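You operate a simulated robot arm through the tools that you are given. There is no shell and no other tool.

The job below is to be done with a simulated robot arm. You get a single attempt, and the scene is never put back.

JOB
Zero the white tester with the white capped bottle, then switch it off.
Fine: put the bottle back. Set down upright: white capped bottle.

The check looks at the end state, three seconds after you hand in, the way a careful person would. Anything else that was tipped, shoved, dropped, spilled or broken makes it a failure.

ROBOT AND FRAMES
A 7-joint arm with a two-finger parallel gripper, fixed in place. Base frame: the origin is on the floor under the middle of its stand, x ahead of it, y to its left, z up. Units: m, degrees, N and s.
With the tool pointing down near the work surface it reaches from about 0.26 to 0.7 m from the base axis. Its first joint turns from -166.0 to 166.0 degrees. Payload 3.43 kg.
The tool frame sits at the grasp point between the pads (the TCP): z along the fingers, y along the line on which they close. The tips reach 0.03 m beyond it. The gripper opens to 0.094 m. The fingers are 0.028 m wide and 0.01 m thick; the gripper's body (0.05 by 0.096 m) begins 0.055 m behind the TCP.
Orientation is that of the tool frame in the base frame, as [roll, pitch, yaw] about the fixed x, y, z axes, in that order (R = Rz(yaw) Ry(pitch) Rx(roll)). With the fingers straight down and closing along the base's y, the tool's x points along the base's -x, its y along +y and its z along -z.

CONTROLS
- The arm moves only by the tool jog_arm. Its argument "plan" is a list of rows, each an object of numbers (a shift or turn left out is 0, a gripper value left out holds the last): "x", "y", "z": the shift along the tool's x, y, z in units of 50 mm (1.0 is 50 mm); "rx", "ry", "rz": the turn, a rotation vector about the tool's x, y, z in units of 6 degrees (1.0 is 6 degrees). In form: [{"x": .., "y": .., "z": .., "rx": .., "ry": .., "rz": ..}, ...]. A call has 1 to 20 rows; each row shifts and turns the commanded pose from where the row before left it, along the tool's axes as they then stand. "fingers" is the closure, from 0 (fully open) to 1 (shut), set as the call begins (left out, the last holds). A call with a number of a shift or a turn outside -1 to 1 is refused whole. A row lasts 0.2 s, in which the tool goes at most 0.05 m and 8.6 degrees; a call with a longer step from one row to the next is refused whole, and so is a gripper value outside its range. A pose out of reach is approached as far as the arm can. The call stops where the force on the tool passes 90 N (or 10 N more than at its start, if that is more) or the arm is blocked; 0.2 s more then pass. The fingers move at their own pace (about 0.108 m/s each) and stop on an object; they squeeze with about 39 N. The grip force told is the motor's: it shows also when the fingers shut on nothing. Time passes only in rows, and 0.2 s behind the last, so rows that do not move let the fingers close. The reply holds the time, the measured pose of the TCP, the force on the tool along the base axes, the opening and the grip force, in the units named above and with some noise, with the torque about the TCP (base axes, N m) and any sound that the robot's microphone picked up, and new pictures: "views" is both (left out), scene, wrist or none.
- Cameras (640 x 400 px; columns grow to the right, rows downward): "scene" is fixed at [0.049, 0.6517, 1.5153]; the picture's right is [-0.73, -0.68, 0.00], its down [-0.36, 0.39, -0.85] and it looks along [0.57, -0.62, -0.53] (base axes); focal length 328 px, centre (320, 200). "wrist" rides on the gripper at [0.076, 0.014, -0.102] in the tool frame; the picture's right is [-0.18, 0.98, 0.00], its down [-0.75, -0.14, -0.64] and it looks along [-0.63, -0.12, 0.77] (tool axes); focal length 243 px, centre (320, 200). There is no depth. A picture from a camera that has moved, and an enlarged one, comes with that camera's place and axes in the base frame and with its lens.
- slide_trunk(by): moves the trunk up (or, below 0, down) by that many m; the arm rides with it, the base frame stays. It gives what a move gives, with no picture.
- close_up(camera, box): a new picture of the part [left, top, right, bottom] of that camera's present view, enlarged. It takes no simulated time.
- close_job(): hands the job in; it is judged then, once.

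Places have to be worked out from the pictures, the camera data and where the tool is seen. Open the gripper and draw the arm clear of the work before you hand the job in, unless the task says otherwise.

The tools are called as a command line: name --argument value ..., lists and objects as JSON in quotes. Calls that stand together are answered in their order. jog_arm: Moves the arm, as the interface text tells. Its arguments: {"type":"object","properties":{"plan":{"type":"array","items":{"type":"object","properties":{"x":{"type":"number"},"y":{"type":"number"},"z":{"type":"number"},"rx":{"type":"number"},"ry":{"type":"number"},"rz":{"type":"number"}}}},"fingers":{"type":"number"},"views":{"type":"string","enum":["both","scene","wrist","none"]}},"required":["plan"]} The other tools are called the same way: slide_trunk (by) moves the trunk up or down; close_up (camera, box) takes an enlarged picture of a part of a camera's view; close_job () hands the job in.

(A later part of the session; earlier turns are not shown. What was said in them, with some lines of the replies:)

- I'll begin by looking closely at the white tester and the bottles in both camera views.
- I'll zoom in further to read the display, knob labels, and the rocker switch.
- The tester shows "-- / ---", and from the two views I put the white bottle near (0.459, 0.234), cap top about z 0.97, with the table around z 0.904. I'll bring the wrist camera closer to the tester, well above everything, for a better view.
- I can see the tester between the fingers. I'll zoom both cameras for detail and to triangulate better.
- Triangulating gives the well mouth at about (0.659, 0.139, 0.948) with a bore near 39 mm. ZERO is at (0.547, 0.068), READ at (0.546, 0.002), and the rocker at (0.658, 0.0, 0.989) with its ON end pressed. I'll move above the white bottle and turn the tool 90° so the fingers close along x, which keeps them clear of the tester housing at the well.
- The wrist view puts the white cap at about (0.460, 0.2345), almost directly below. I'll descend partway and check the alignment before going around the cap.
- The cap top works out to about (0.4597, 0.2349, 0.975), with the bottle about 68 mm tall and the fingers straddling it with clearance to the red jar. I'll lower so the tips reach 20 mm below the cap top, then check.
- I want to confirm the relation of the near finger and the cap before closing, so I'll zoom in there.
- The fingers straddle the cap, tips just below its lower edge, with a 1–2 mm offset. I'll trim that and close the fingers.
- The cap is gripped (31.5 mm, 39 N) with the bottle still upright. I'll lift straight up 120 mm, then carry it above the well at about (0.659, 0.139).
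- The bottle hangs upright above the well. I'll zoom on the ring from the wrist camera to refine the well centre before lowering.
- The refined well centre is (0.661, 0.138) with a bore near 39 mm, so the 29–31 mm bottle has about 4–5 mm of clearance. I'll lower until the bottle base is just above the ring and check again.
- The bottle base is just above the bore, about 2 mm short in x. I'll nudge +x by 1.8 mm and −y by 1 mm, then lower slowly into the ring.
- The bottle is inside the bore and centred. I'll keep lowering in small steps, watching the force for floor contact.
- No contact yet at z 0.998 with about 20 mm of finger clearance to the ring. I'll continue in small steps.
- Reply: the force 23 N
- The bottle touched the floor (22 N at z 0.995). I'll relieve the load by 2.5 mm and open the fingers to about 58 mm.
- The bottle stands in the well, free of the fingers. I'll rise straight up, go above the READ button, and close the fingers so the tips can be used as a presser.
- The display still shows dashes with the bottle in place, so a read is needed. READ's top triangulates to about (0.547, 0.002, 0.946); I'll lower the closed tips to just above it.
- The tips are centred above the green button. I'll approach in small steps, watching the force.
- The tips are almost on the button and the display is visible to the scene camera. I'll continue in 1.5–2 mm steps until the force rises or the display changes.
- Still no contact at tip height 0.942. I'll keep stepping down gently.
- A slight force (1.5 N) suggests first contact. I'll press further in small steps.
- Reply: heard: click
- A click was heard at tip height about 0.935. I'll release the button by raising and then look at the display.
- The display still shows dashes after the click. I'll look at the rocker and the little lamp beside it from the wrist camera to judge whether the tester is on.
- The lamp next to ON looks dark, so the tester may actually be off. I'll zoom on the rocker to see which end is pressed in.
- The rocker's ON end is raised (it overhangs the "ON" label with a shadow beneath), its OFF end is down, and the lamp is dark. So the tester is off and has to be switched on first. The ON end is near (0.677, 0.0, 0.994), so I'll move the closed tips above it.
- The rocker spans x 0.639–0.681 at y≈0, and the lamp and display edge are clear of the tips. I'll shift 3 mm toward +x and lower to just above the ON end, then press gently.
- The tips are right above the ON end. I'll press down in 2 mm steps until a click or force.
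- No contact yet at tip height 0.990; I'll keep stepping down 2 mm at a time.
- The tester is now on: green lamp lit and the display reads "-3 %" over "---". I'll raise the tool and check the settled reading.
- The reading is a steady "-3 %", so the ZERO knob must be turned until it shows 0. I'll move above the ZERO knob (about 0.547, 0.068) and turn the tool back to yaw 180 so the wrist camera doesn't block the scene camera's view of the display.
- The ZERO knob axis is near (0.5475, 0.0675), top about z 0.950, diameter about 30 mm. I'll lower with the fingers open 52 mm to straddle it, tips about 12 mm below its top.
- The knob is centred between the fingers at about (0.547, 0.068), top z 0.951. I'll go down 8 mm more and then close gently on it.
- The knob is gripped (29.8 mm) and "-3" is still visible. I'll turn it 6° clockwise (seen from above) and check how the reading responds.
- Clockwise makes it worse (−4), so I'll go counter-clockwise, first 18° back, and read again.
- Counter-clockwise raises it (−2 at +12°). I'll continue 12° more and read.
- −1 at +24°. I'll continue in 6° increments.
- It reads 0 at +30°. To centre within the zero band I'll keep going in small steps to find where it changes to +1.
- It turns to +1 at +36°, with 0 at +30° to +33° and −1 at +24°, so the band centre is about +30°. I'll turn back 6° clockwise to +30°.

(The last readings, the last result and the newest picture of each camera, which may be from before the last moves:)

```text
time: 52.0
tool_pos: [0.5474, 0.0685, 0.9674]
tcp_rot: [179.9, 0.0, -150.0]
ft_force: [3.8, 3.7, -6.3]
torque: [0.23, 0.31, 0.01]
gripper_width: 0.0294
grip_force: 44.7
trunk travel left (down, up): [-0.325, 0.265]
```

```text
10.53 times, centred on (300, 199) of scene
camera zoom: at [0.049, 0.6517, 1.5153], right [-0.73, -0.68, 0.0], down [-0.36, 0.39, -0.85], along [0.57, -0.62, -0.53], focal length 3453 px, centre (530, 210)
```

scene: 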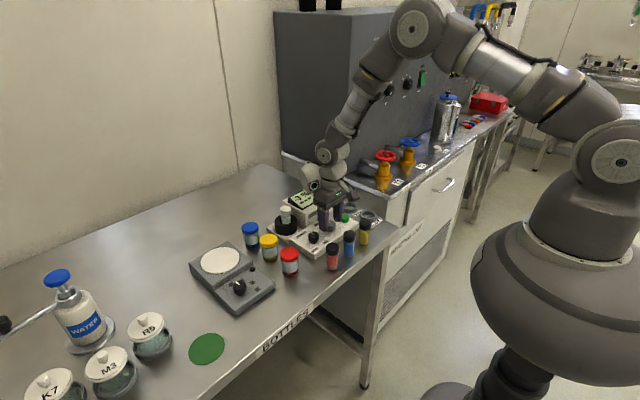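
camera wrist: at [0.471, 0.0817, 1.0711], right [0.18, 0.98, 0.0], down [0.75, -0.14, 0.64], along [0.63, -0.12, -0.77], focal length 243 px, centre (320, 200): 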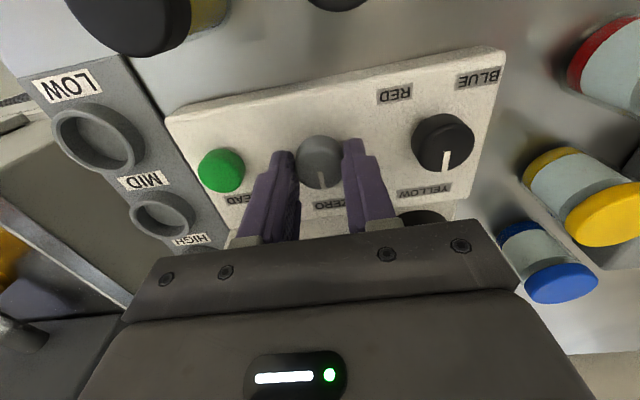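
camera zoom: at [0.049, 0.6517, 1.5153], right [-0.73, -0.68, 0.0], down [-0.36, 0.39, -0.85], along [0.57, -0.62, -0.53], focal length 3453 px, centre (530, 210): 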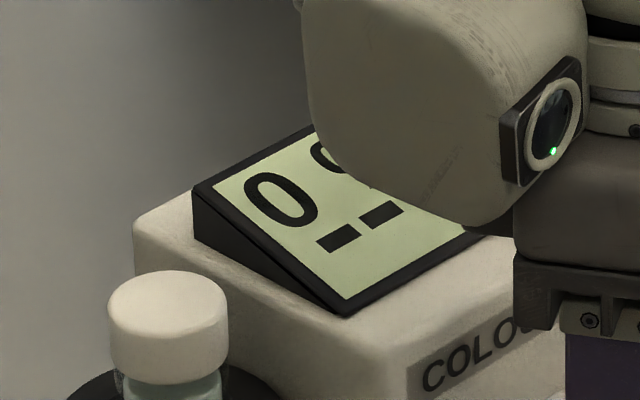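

It reads 0 again. I'll open the fingers, rise straight up off the knob, and verify the reading stays.

jog_arm --plan '[{}, {}, {}]' --fingers 0.45 --views "none"

jog_arm --plan '[{"z": -0.2}, {"z": -0.4}, {"z": -0.5}, {"z": -0.5}, {"z": -0.4}, {}]' --fingers 0.45 --views "both"

close_up --camera "scene" --box '[270, 180, 370, 250]'

close_up --camera "wrist" --box '[220, 60, 460, 240]'

```text
time: 52.8
tool_pos: [0.5463, 0.0672, 0.9692]
tcp_rot: [-179.9, 0.1, -150.0]
ft_force: [-0.4, 0.0, 0.1]
torque: [-0.01, -0.01, 0.0]
gripper_width: 0.0516
grip_force: 0.1
trunk travel left (down, up): [-0.325, 0.265]
```

```text
time: 54.2
tool_pos: [0.5481, 0.0664, 1.0689]
tcp_rot: [180.0, 0.0, -150.0]
ft_force: [0.9, 0.4, 0.3]
torque: [0.0, 0.01, 0.01]
gripper_width: 0.0517
grip_force: 0.1
trunk travel left (down, up): [-0.325, 0.265]
camera wrist: at [0.4735, 0.0405, 1.1718], right [-0.33, 0.94, 0.0], down [0.72, 0.25, 0.64], along [0.61, 0.21, -0.77], focal length 243 px, centre (320, 200)
```

scene: 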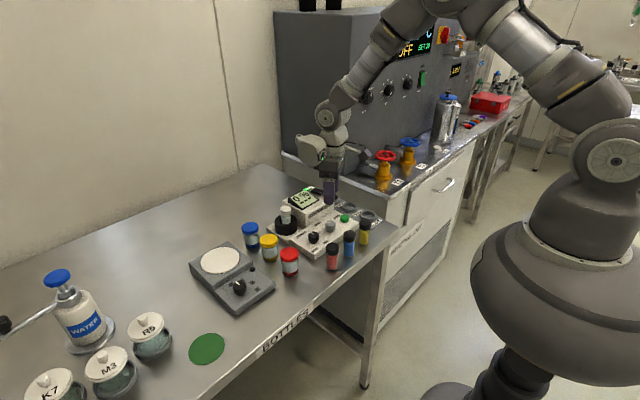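
wrist: 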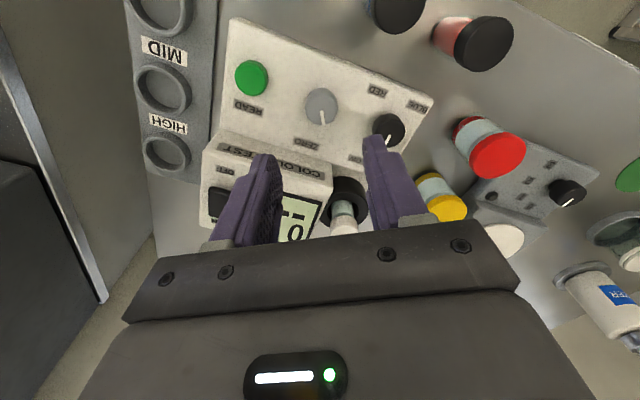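

```text
5.71 times, centred on (320, 215) of scene
camera zoom: at [0.049, 0.6517, 1.5153], right [-0.73, -0.68, 0.0], down [-0.36, 0.39, -0.85], along [0.57, -0.62, -0.53], focal length 1874 px, centre (320, 114)
```

zoom: 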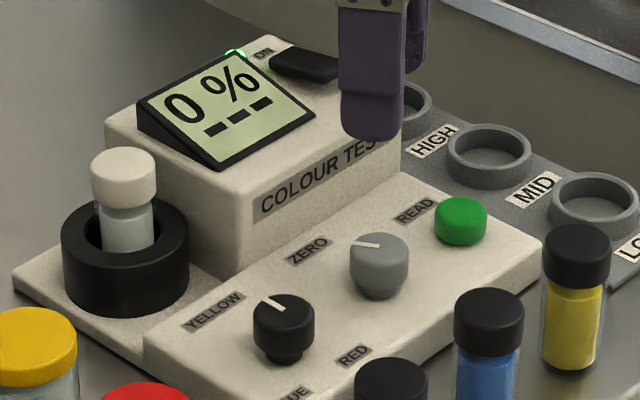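

```text
2.22 times, centred on (340, 150) of wrist
camera zoom: at [0.4735, 0.0405, 1.1718], right [-0.33, 0.94, 0.0], down [0.72, 0.25, 0.64], along [0.61, 0.21, -0.77], focal length 539 px, centre (276, 311)
```

zoom: 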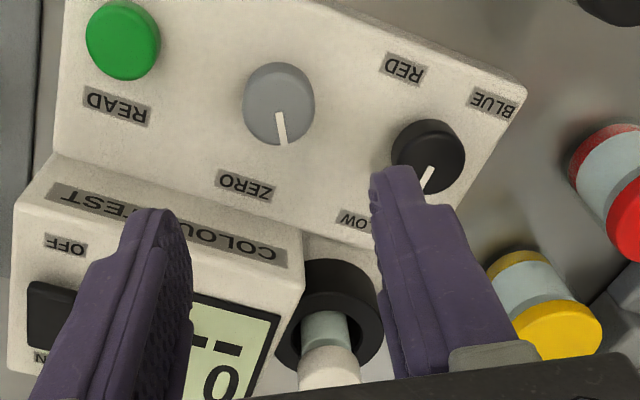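

The display holds "0 %" with the white bottle in the well and the knob released. Next I'll rotate to yaw 90 with closed fingers at this height, so I can press the OFF end and later regrip the bottle along x.

jog_arm --plan '[{"z": -0.3, "rz": 1}, {"rz": 1}, {"rz": 1}, {"rz": 1}, {"rz": 1}, {"rz": 1}, {"rz": 1}, {"rz": 1}, {"rz": 1}, {"rz": 1}, {"rz": 1}, {"rz": 1}, {"rz": 1}, {"rz": 1}, {"rz": 1}, {"rz": 1}, {"rz": 1}, {"rz": 1}, {"rz": 1}, {"rz": 1}]' --fingers 1 --views "none"

close_up --camera "scene" --box '[270, 180, 370, 250]'

```text
time: 58.4
tool_pos: [0.5468, 0.0681, 1.083]
tcp_rot: [-180.0, 0.1, 89.9]
ft_force: [0.2, 0.2, -0.2]
torque: [-0.02, 0.05, 0.02]
gripper_width: 0.0
grip_force: 33.3
trunk travel left (down, up): [-0.325, 0.265]
```

```text
5.71 times, centred on (320, 215) of scene
camera zoom: at [0.049, 0.6517, 1.5153], right [-0.73, -0.68, 0.0], down [-0.36, 0.39, -0.85], along [0.57, -0.62, -0.53], focal length 1874 px, centre (320, 114)
```

zoom: 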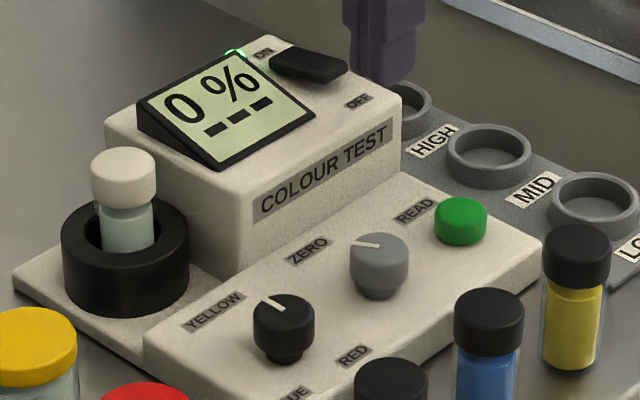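

Still 0 %. I'll move to above the raised OFF end at about (0.645, 0.0) and lower to just over it.

jog_arm --plan '[{"x": -0.345, "y": 0.49}, {"x": -0.345, "y": 0.49}, {"x": -0.345, "y": 0.49}, {"x": -0.345, "y": 0.49}, {}, {"z": 0.35}, {"z": 0.35}, {"z": 0.2}, {}]' --fingers 1 --views "wrist"

close_up --camera "scene" --box '[280, 165, 340, 215]'

close_up --camera "wrist" --box '[220, 60, 440, 240]'

```text
time: 60.4
tool_pos: [0.6458, -0.0026, 1.0374]
tcp_rot: [179.9, 0.0, 90.0]
ft_force: [-0.3, -0.4, 0.2]
torque: [-0.01, -0.01, 0.02]
gripper_width: 0.0
grip_force: 33.0
trunk travel left (down, up): [-0.325, 0.265]
camera wrist: at [0.6598, 0.0742, 1.1404], right [0.98, -0.18, 0.0], down [-0.14, -0.75, 0.64], along [-0.12, -0.63, -0.77], focal length 243 px, centre (320, 200)
```

wrist: 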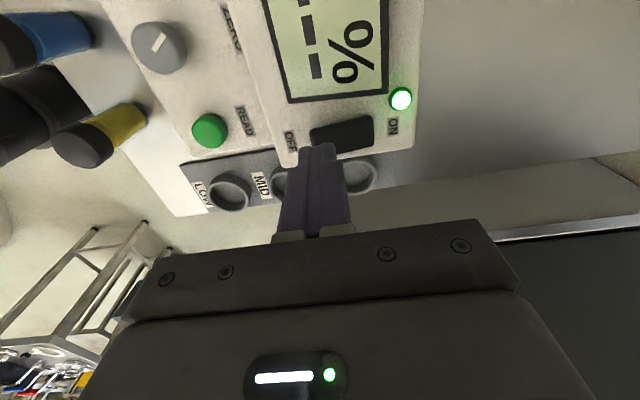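

```text
8.00 times, centred on (310, 190) of scene
camera zoom: at [0.049, 0.6517, 1.5153], right [-0.73, -0.68, 0.0], down [-0.36, 0.39, -0.85], along [0.57, -0.62, -0.53], focal length 2624 px, centre (400, 280)
```

zoom: 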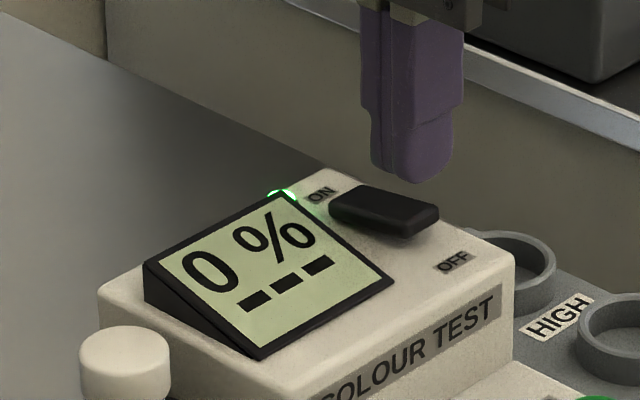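

```text
2.22 times, centred on (330, 150) of wrist
camera zoom: at [0.6598, 0.0742, 1.1404], right [0.98, -0.18, 0.0], down [-0.14, -0.75, 0.64], along [-0.12, -0.63, -0.77], focal length 539 px, centre (298, 311)
```

zoom: 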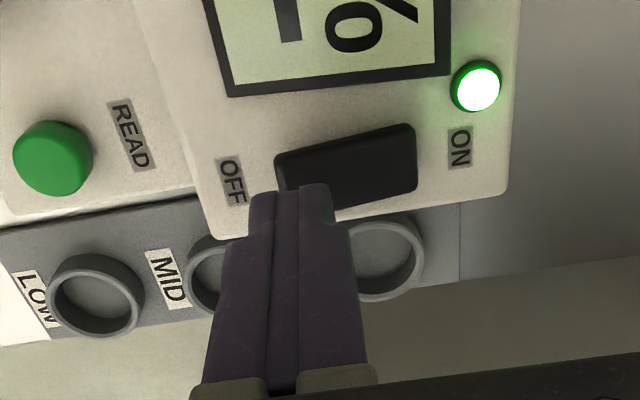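

The tips are over the OFF end. I'll press down in small steps.

jog_arm --plan '[{"x": 0.04, "y": -0.02, "z": 0.1}, {"z": 0.1}, {"z": 0.06}, {}]' --fingers 1 --views "none"

jog_arm --plan '[{"z": 0.04}, {}]' --fingers 1 --views "none"

jog_arm --plan '[{"z": 0.04}, {}]' --fingers 1 --views "none"

close_up --camera "scene" --box '[280, 165, 340, 215]'

```text
time: 61.4
tool_pos: [0.6444, 0.0, 1.0239]
tcp_rot: [-180.0, 0.0, 90.0]
ft_force: [0.1, -0.2, 0.7]
torque: [-0.02, 0.01, 0.0]
gripper_width: 0.0
grip_force: 33.3
trunk travel left (down, up): [-0.325, 0.265]
```

```text
time: 62.0
tool_pos: [0.644, 0.0013, 1.0224]
tcp_rot: [180.0, 0.0, 89.9]
ft_force: [0.0, 0.2, 0.0]
torque: [0.01, -0.02, -0.03]
gripper_width: 0.0
grip_force: 32.7
trunk travel left (down, up): [-0.325, 0.265]
```

```text
time: 62.6
tool_pos: [0.6463, 0.0014, 1.0201]
tcp_rot: [-180.0, 0.0, 90.0]
ft_force: [-0.3, 0.2, 0.6]
torque: [-0.03, 0.01, 0.03]
gripper_width: 0.0
grip_force: 33.1
trunk travel left (down, up): [-0.325, 0.265]
```

```text
8.00 times, centred on (310, 190) of scene
camera zoom: at [0.049, 0.6517, 1.5153], right [-0.73, -0.68, 0.0], down [-0.36, 0.39, -0.85], along [0.57, -0.62, -0.53], focal length 2624 px, centre (400, 280)
```

zoom: 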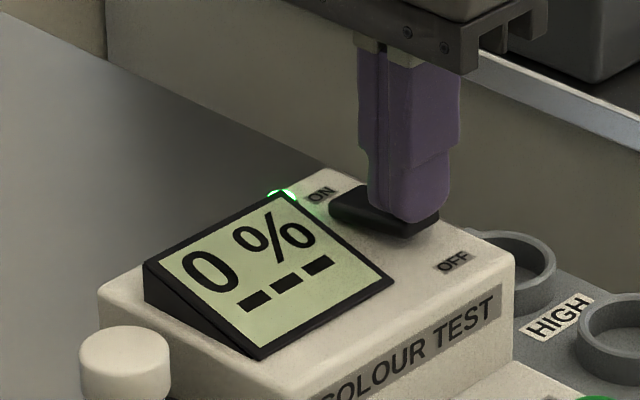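

It is close to contact; I'll continue pressing in 2 mm steps.

jog_arm --plan '[{"z": 0.04}, {}]' --fingers 1 --views "none"

jog_arm --plan '[{"z": 0.04}, {}]' --fingers 1 --views "none"

close_up --camera "scene" --box '[280, 165, 340, 215]'

```text
time: 63.2
tool_pos: [0.644, 0.0002, 1.0191]
tcp_rot: [-180.0, 0.0, 89.9]
ft_force: [-0.8, 0.7, 2.1]
torque: [0.05, 0.05, -0.02]
gripper_width: 0.0
grip_force: 33.0
trunk travel left (down, up): [-0.325, 0.265]
```

```text
time: 63.8
tool_pos: [0.6446, 0.0006, 1.0165]
tcp_rot: [180.0, 0.0, 90.0]
ft_force: [-0.2, 0.0, 0.3]
torque: [0.02, -0.06, -0.02]
gripper_width: 0.0
grip_force: 32.9
trunk travel left (down, up): [-0.325, 0.265]
```

```text
8.00 times, centred on (310, 190) of scene
camera zoom: at [0.049, 0.6517, 1.5153], right [-0.73, -0.68, 0.0], down [-0.36, 0.39, -0.85], along [0.57, -0.62, -0.53], focal length 2624 px, centre (400, 280)
```

zoom: 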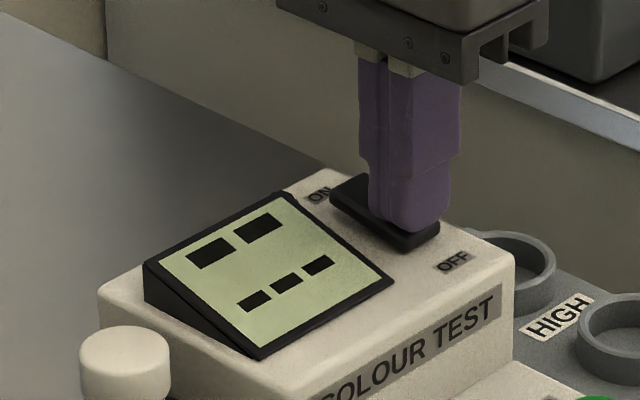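

The tester is off: lamp dark, rocker flipped, and display back to dashes. I'll rise, open to 58 mm, and return above the bottle in the well.

jog_arm --plan '[{"z": -0.3}, {"z": -0.5}, {"z": -0.5}, {"z": -0.4}, {}]' --fingers 1 --views "none"

jog_arm --plan '[{"x": 0.4, "y": 0.05}, {"x": 0.6, "y": 0.08}, {"x": 0.6, "y": 0.08}, {"x": 0.6, "y": 0.08}, {"x": 0.5, "y": 0.05}, {}]' --fingers 0.38 --views "both"

close_up --camera "scene" --box '[255, 165, 355, 245]'

close_up --camera "wrist" --box '[220, 60, 440, 240]'

```text
time: 65.0
tool_pos: [0.6436, -0.0003, 1.1014]
tcp_rot: [180.0, 0.0, 89.9]
ft_force: [-0.8, 0.5, 0.5]
torque: [-0.01, -0.01, 0.02]
gripper_width: 0.0
grip_force: 33.2
trunk travel left (down, up): [-0.325, 0.265]
```

```text
time: 66.4
tool_pos: [0.6608, 0.135, 1.1038]
tcp_rot: [180.0, 0.0, 90.0]
ft_force: [0.1, 0.0, 0.2]
torque: [0.01, -0.01, 0.02]
gripper_width: 0.0584
grip_force: 0.0
trunk travel left (down, up): [-0.325, 0.265]
camera wrist: at [0.6746, 0.2111, 1.2057], right [0.98, -0.18, 0.0], down [-0.14, -0.75, 0.64], along [-0.12, -0.63, -0.77], focal length 243 px, centre (320, 200)
```

scene: 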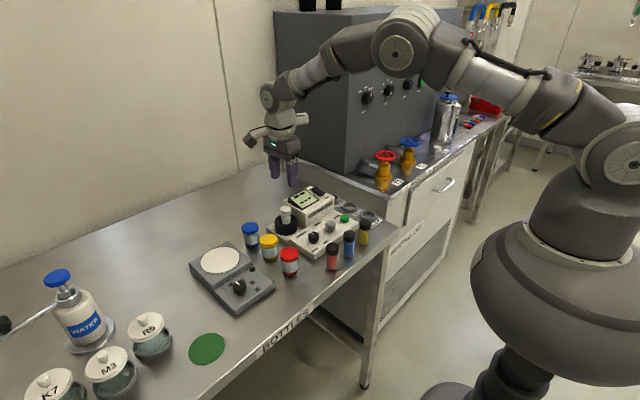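
wrist: 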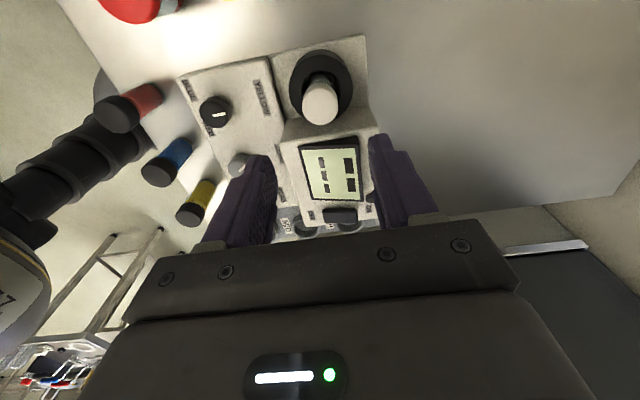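

```text
5.00 times, centred on (305, 205) of scene
camera zoom: at [0.049, 0.6517, 1.5153], right [-0.73, -0.68, 0.0], down [-0.36, 0.39, -0.85], along [0.57, -0.62, -0.53], focal length 1640 px, centre (395, 175)
```

zoom: 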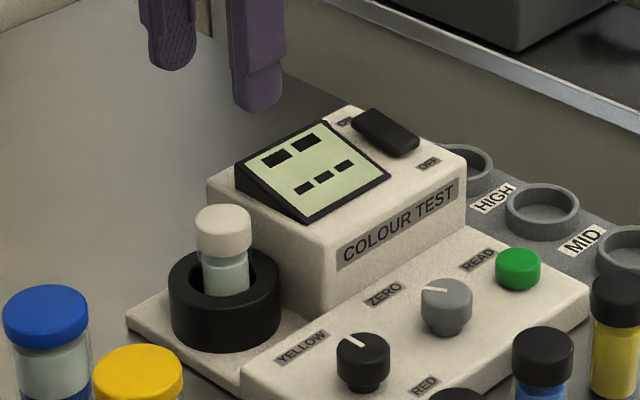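

```text
2.22 times, centred on (330, 150) of wrist
camera zoom: at [0.6746, 0.2111, 1.2057], right [0.98, -0.18, 0.0], down [-0.14, -0.75, 0.64], along [-0.12, -0.63, -0.77], focal length 539 px, centre (298, 311)
```

zoom: 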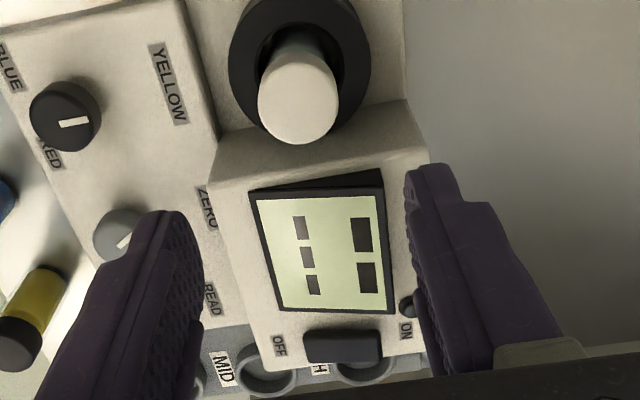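

The tester is off and the bottle undisturbed. I'll lower back to the pose where I released it (z≈0.996) and check before gripping.

jog_arm --plan '[{"x": 0.03, "y": 0.014, "z": 0.5}, {"z": 0.5}, {"z": 0.5}, {"z": 0.4}, {"z": 0.2}, {"z": 0.06}, {}]' --fingers 0.38 --views "wrist"

close_up --camera "scene" --box '[255, 165, 319, 245]'

```text
time: 68.0
tool_pos: [0.664, 0.1354, 0.9944]
tcp_rot: [-180.0, -0.1, 90.0]
ft_force: [0.2, -0.9, 0.5]
torque: [0.0, 0.04, 0.05]
gripper_width: 0.0585
grip_force: 0.1
trunk travel left (down, up): [-0.325, 0.265]
camera wrist: at [0.6765, 0.2119, 1.0974], right [0.98, -0.18, 0.0], down [-0.14, -0.75, 0.64], along [-0.12, -0.63, -0.77], focal length 243 px, centre (320, 200)
```

wrist: 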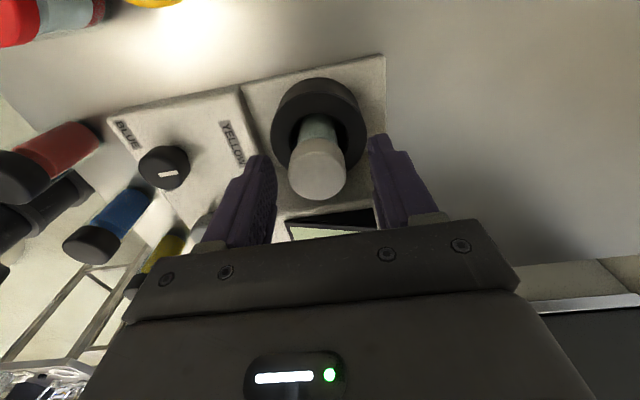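

```text
5.00 times, centred on (287, 205) of scene
camera zoom: at [0.049, 0.6517, 1.5153], right [-0.73, -0.68, 0.0], down [-0.36, 0.39, -0.85], along [0.57, -0.62, -0.53], focal length 1640 px, centre (485, 175)
```

zoom: 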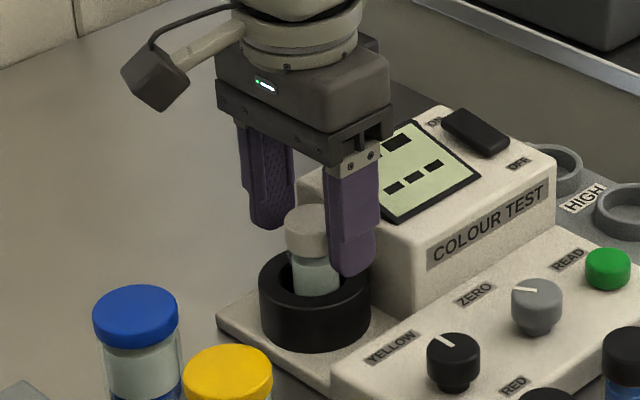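

The cap is between the fingers, offset about 1.5 mm in x. I'll trim that and close.

jog_arm --plan '[{"y": -0.03}, {}]' --fingers 0.38 --views "none"

jog_arm --plan '[{}, {}, {}, {}]' --fingers 1 --views "none"

jog_arm --plan '[{"z": -0.1}, {"z": -0.2}, {"z": -0.3}, {"z": -0.4}, {"z": -0.5}, {"z": -0.4}, {"z": -0.2}, {}]' --fingers 1 --views "wrist"

close_up --camera "scene" --box '[255, 165, 319, 245]'

```text
time: 68.6
tool_pos: [0.6601, 0.1366, 0.9939]
tcp_rot: [180.0, 0.0, 90.0]
ft_force: [-0.2, 0.3, -0.5]
torque: [-0.01, -0.01, -0.01]
gripper_width: 0.0584
grip_force: 0.1
trunk travel left (down, up): [-0.325, 0.265]
```

```text
time: 69.6
tool_pos: [0.661, 0.1365, 0.9945]
tcp_rot: [179.9, 0.0, 90.0]
ft_force: [-0.3, 0.0, 0.0]
torque: [-0.03, 0.04, 0.01]
gripper_width: 0.0316
grip_force: 38.8
trunk travel left (down, up): [-0.325, 0.265]
```

```text
time: 71.4
tool_pos: [0.661, 0.138, 1.101]
tcp_rot: [180.0, 0.0, 89.9]
ft_force: [0.3, -0.6, 0.4]
torque: [-0.01, -0.02, 0.02]
gripper_width: 0.0318
grip_force: 38.7
trunk travel left (down, up): [-0.325, 0.265]
camera wrist: at [0.6754, 0.2141, 1.2034], right [0.98, -0.18, 0.0], down [-0.14, -0.75, 0.64], along [-0.12, -0.63, -0.77], focal length 243 px, centre (320, 200)
```

wrist: 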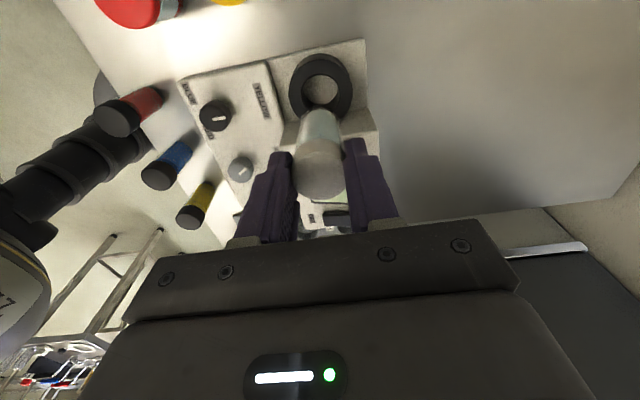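

```text
5.00 times, centred on (287, 205) of scene
camera zoom: at [0.049, 0.6517, 1.5153], right [-0.73, -0.68, 0.0], down [-0.36, 0.39, -0.85], along [0.57, -0.62, -0.53], focal length 1640 px, centre (485, 175)
```

zoom: 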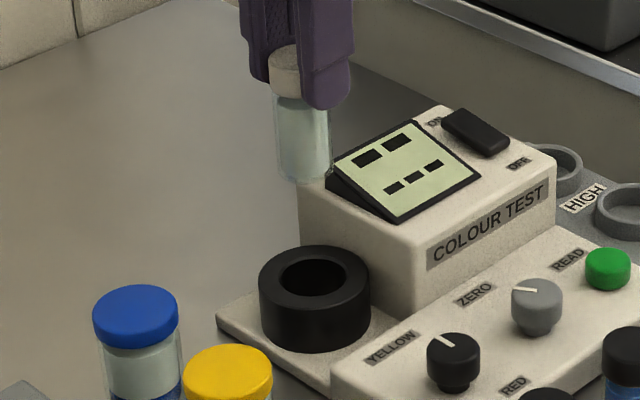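

The bottle is out of the well, upright. I'll carry it back above its original spot (TCP 0.461, 0.2358) at this height.

jog_arm --plan '[{"x": 0.147, "y": -0.3}, {"x": 0.294, "y": -0.6}, {"x": 0.343, "y": -0.7}, {"x": 0.343, "y": -0.7}, {"x": 0.343, "y": -0.7}, {"x": 0.294, "y": -0.6}, {"x": 0.196, "y": -0.4}, {}, {}]' --fingers 1 --views "both"

close_up --camera "wrist" --box '[220, 40, 440, 220]'

```text
time: 73.4
tool_pos: [0.4602, 0.2379, 1.0977]
tcp_rot: [180.0, 0.0, 90.0]
ft_force: [0.2, 0.3, 0.0]
torque: [-0.01, -0.02, -0.01]
gripper_width: 0.0317
grip_force: 39.0
trunk travel left (down, up): [-0.325, 0.265]
camera wrist: at [0.4748, 0.3126, 1.2012], right [0.98, -0.18, 0.0], down [-0.14, -0.75, 0.64], along [-0.12, -0.63, -0.77], focal length 243 px, centre (320, 200)
```

scene: 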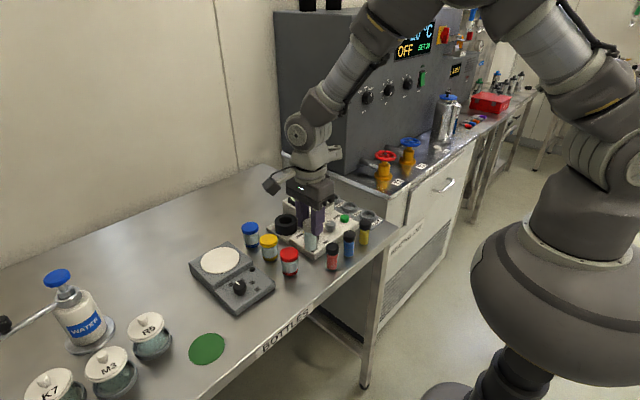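
wrist: 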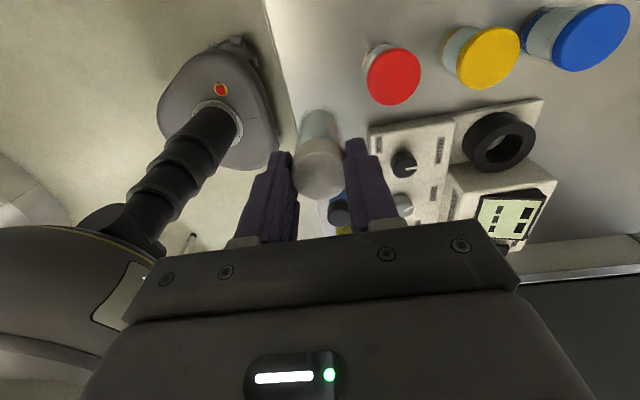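

```text
2.22 times, centred on (330, 130) of wrist
camera zoom: at [0.4748, 0.3126, 1.2012], right [0.98, -0.18, 0.0], down [-0.14, -0.75, 0.64], along [-0.12, -0.63, -0.77], focal length 539 px, centre (298, 356)
```

zoom: 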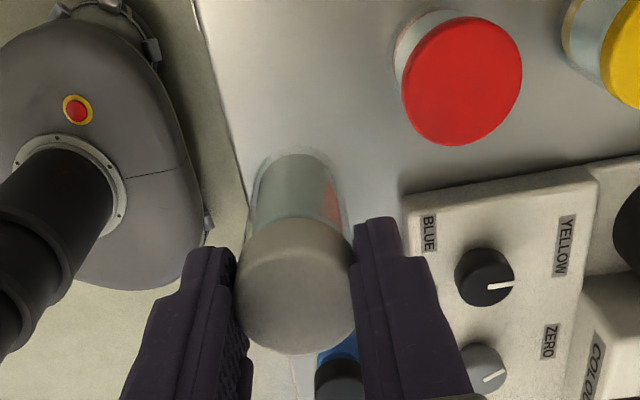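

I'm over the original spot within 2 mm. I'll trim and lower to about 12 mm above the table, then look.

jog_arm --plan '[{"x": -0.03, "y": 0.01, "z": 0.4}, {"z": 0.5}, {"z": 0.5}, {"z": 0.4}, {"z": 0.2}, {}]' --fingers 1 --views "wrist"

close_up --camera "scene" --box '[290, 235, 340, 295]'

```text
time: 74.8
tool_pos: [0.4611, 0.2348, 1.0004]
tcp_rot: [-180.0, 0.1, 89.9]
ft_force: [0.4, -0.2, -0.6]
torque: [-0.01, -0.02, 0.01]
gripper_width: 0.0314
grip_force: 38.5
trunk travel left (down, up): [-0.325, 0.265]
camera wrist: at [0.4754, 0.3102, 1.103], right [0.98, -0.18, 0.0], down [-0.14, -0.75, 0.64], along [-0.12, -0.63, -0.77], focal length 243 px, centre (320, 200)
```

wrist: 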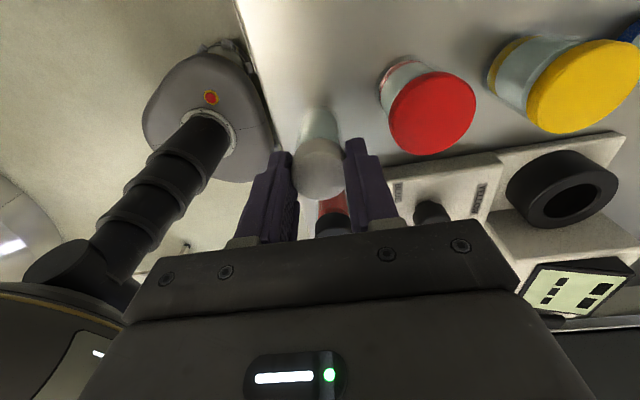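

```text
6.67 times, centred on (315, 265) of scene
camera zoom: at [0.049, 0.6517, 1.5153], right [-0.73, -0.68, 0.0], down [-0.36, 0.39, -0.85], along [0.57, -0.62, -0.53], focal length 2187 px, centre (353, -233)
```

zoom: 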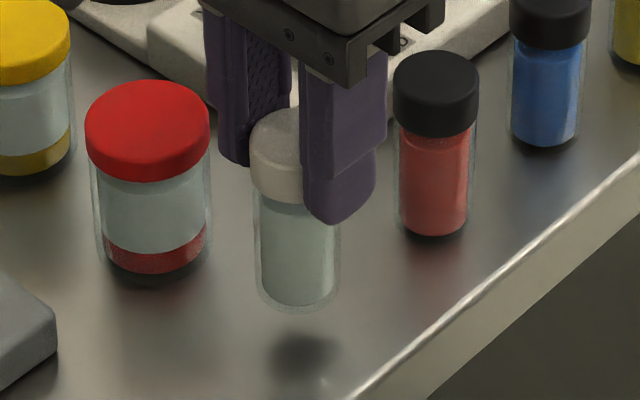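

The bottle hovers about 17 mm over its original spot. I'll lower in decreasing steps until contact.

jog_arm --plan '[{"z": 0.1}, {"z": 0.1}, {"z": 0.06}, {}]' --fingers 1 --views "none"

jog_arm --plan '[{"z": 0.03}, {}]' --fingers 1 --views "none"

jog_arm --plan '[{"z": 0.02}, {}]' --fingers 1 --views "none"

close_up --camera "scene" --box '[290, 235, 340, 295]'

```text
time: 75.8
tool_pos: [0.4616, 0.2354, 0.9862]
tcp_rot: [-179.9, 0.0, 90.1]
ft_force: [-0.5, 0.3, 0.7]
torque: [0.0, 0.0, 0.05]
gripper_width: 0.0318
grip_force: 39.1
trunk travel left (down, up): [-0.325, 0.265]
```

```text
time: 76.4
tool_pos: [0.4614, 0.2335, 0.9847]
tcp_rot: [-180.0, 0.0, 90.0]
ft_force: [0.7, 0.1, -0.5]
torque: [0.01, -0.01, 0.03]
gripper_width: 0.0316
grip_force: 38.9
trunk travel left (down, up): [-0.325, 0.265]
```

```text
time: 77.0
tool_pos: [0.4625, 0.2357, 0.9838]
tcp_rot: [-179.9, 0.1, 89.9]
ft_force: [-0.1, 0.3, -0.9]
torque: [-0.01, 0.02, -0.01]
gripper_width: 0.0317
grip_force: 39.5
trunk travel left (down, up): [-0.325, 0.265]
```

```text
6.67 times, centred on (315, 265) of scene
camera zoom: at [0.049, 0.6517, 1.5153], right [-0.73, -0.68, 0.0], down [-0.36, 0.39, -0.85], along [0.57, -0.62, -0.53], focal length 2187 px, centre (353, -233)
```

zoom: 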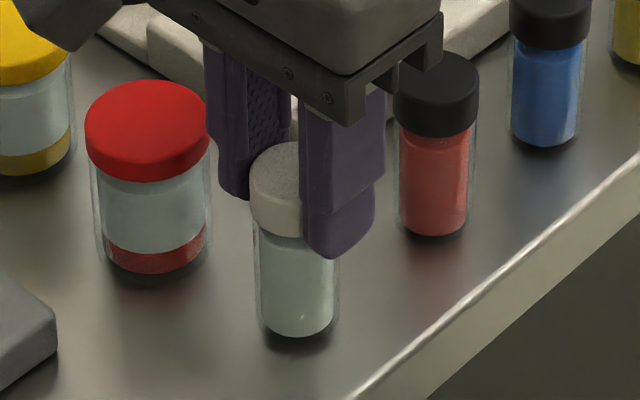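

The bottle base looks about 2 mm off the table compared with the original picture. I'll continue with 1 mm steps until contact.

jog_arm --plan '[{"y": -0.01, "z": 0.02}, {}]' --fingers 1 --views "none"

jog_arm --plan '[{"z": 0.02}, {}]' --fingers 1 --views "none"

close_up --camera "scene" --box '[290, 235, 340, 295]'

```text
time: 77.6
tool_pos: [0.4615, 0.2348, 0.9832]
tcp_rot: [-180.0, 0.1, 90.0]
ft_force: [-0.2, -0.7, -1.6]
torque: [0.0, 0.02, 0.01]
gripper_width: 0.0318
grip_force: 38.5
trunk travel left (down, up): [-0.325, 0.265]
```

```text
time: 78.2
tool_pos: [0.4602, 0.2352, 0.9817]
tcp_rot: [179.9, -0.1, 90.0]
ft_force: [1.3, 0.8, 6.5]
torque: [0.01, -0.04, 0.02]
gripper_width: 0.0317
grip_force: 38.8
trunk travel left (down, up): [-0.325, 0.265]
```

```text
6.67 times, centred on (315, 265) of scene
camera zoom: at [0.049, 0.6517, 1.5153], right [-0.73, -0.68, 0.0], down [-0.36, 0.39, -0.85], along [0.57, -0.62, -0.53], focal length 2187 px, centre (353, -233)
```

zoom: 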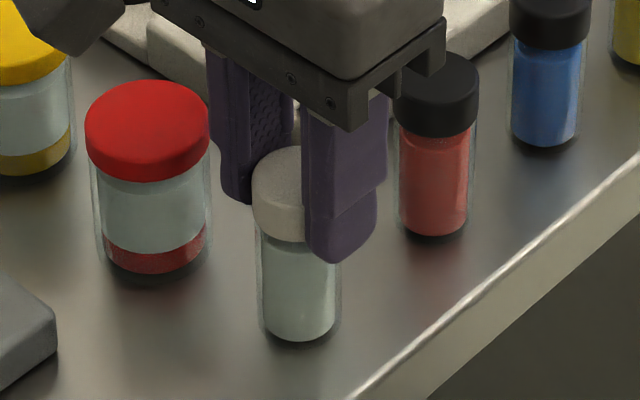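

Contact (6.5 N up) and the bottle base matches its original place. I'll open the fingers to 58 mm and check it stands.

jog_arm --plan '[{}, {}, {}]' --fingers 0.38 --views "wrist"

close_up --camera "scene" --box '[290, 235, 340, 295]'

```text
time: 79.0
tool_pos: [0.4608, 0.2347, 0.9817]
tcp_rot: [180.0, 0.0, 90.0]
ft_force: [-0.2, -0.7, 0.4]
torque: [-0.01, 0.01, 0.0]
gripper_width: 0.0579
grip_force: 0.1
trunk travel left (down, up): [-0.325, 0.265]
camera wrist: at [0.4745, 0.3103, 1.0845], right [0.98, -0.18, 0.0], down [-0.14, -0.75, 0.64], along [-0.12, -0.63, -0.77], focal length 243 px, centre (320, 200)
```

wrist: 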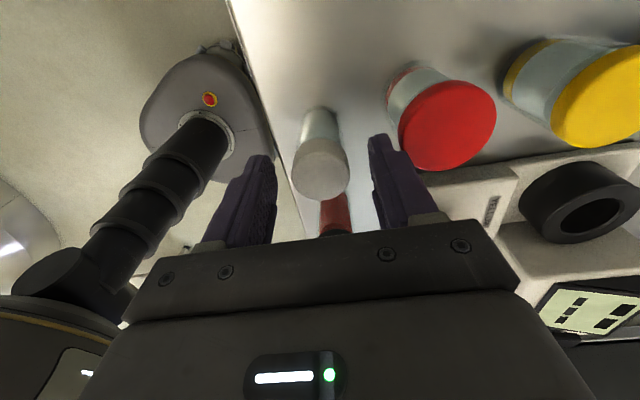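

```text
6.67 times, centred on (315, 265) of scene
camera zoom: at [0.049, 0.6517, 1.5153], right [-0.73, -0.68, 0.0], down [-0.36, 0.39, -0.85], along [0.57, -0.62, -0.53], focal length 2187 px, centre (353, -233)
```

zoom: 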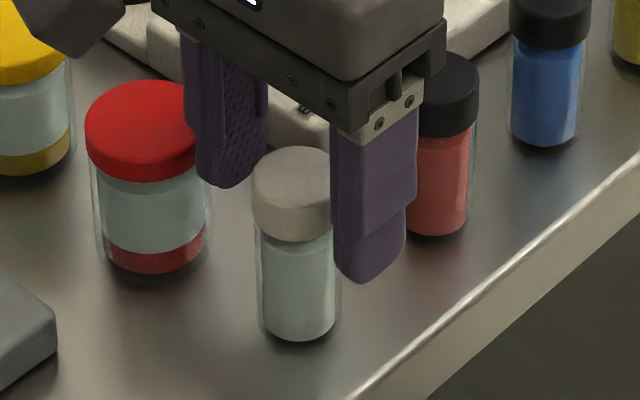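

The bottle stands upright, free of the fingers. I'll rise straight up, well clear, and take a final look at everything.

jog_arm --plan '[{"z": -0.2}, {"z": -0.4}, {"z": -0.6}, {"z": -0.7}, {"z": -0.7}, {"z": -0.7}, {"z": -0.7}, {"z": -0.6}, {}]' --fingers 0.38 --views "none"

jog_arm --plan '[{"x": -0.3, "y": -0.4, "z": -0.2}, {"x": -0.3, "y": -0.4, "z": -0.2}, {"x": -0.3, "y": -0.4, "z": -0.2}, {}]' --fingers 0 --views "both"

close_up --camera "scene" --box '[230, 170, 400, 290]'

close_up --camera "scene" --box '[270, 180, 370, 250]'

```text
time: 81.0
tool_pos: [0.4596, 0.2349, 1.2118]
tcp_rot: [180.0, 0.1, 90.1]
ft_force: [0.0, 0.5, -0.3]
torque: [0.03, -0.02, 0.02]
gripper_width: 0.0581
grip_force: 0.1
trunk travel left (down, up): [-0.325, 0.265]
```

```text
time: 82.0
tool_pos: [0.4005, 0.1886, 1.2411]
tcp_rot: [-180.0, 0.1, 89.9]
ft_force: [0.0, -0.4, -0.1]
torque: [0.01, 0.02, 0.03]
gripper_width: 0.0939
grip_force: 0.0
trunk travel left (down, up): [-0.325, 0.265]
camera wrist: at [0.4141, 0.2647, 1.3446], right [0.98, -0.18, 0.0], down [-0.14, -0.75, 0.64], along [-0.12, -0.63, -0.77], focal length 243 px, centre (320, 200)
```

scene: 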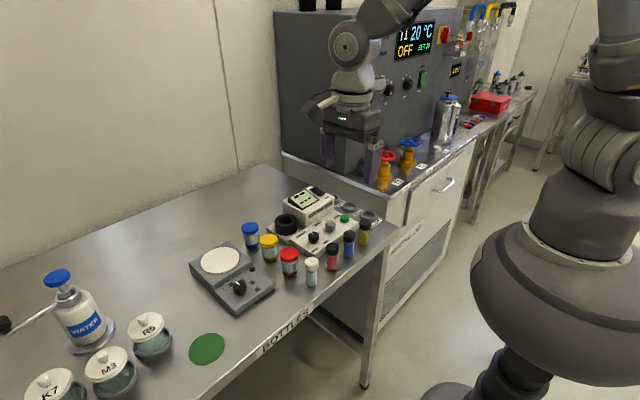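
wrist: 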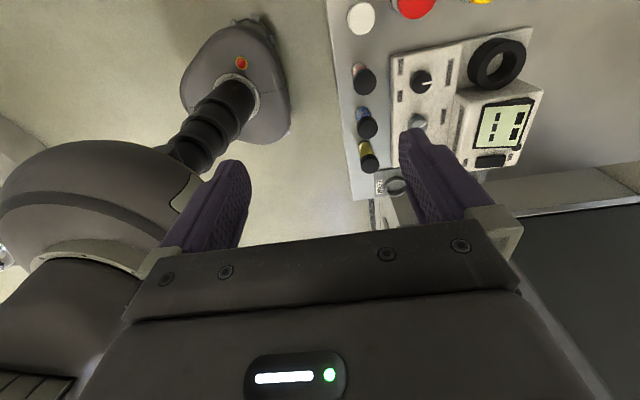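

```text
3.33 times, centred on (315, 230) of scene
camera zoom: at [0.049, 0.6517, 1.5153], right [-0.73, -0.68, 0.0], down [-0.36, 0.39, -0.85], along [0.57, -0.62, -0.53], focal length 1093 px, centre (337, 100)
```

zoom: 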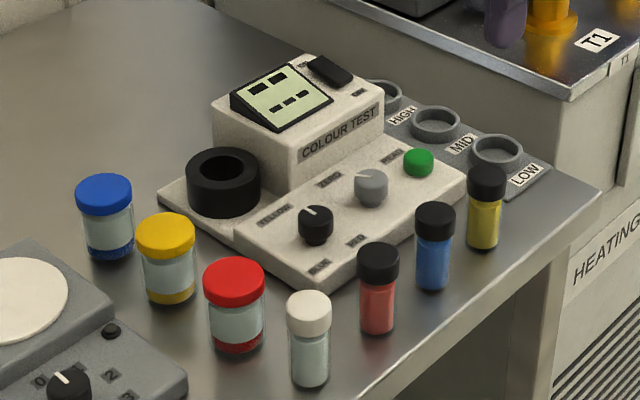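

```text
5.71 times, centred on (320, 215) of scene
camera zoom: at [0.049, 0.6517, 1.5153], right [-0.73, -0.68, 0.0], down [-0.36, 0.39, -0.85], along [0.57, -0.62, -0.53], focal length 1874 px, centre (320, 114)
```

zoom: 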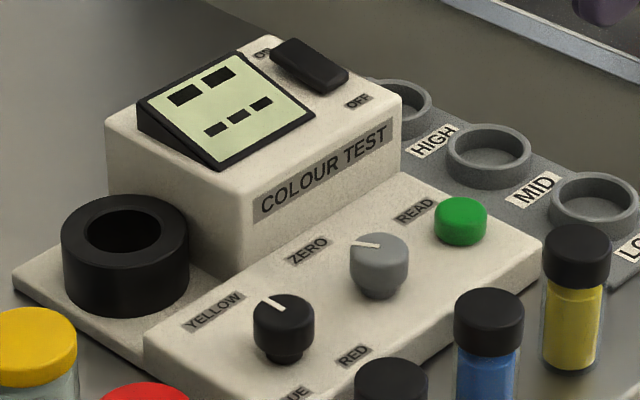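

The tester reads as off with the ZERO knob at its new setting. The white bottle stands upright in its original place, nothing else has moved, and the arm is clear with the gripper open. I'm handing in.

close_job

```text
The job is handed in.
```

The white tester is zeroed with the white capped bottle and switched off, and the job is handed in. The bottle is back upright at its original spot.

- **Switching on:** the tester turned out to be off at the start, so I switched it on first. Before I noticed, I had pressed READ once. That clicked but did not change the display.
- **Zeroing:** with the bottle in the well it read −3 %. I turned the ZERO knob about 30° counter-clockwise until it read 0 %, near the middle of the range that shows 0. It still read 0 % after I let go of the knob.
- **Switching off:** I pressed the OFF end of the switch. The lamp went dark and the display went back to dashes.
- **Putting back:** I set the bottle down within a millimetre or two of where it started. In the final pictures nothing else on the bench had moved, and the arm was clear with the gripper open.
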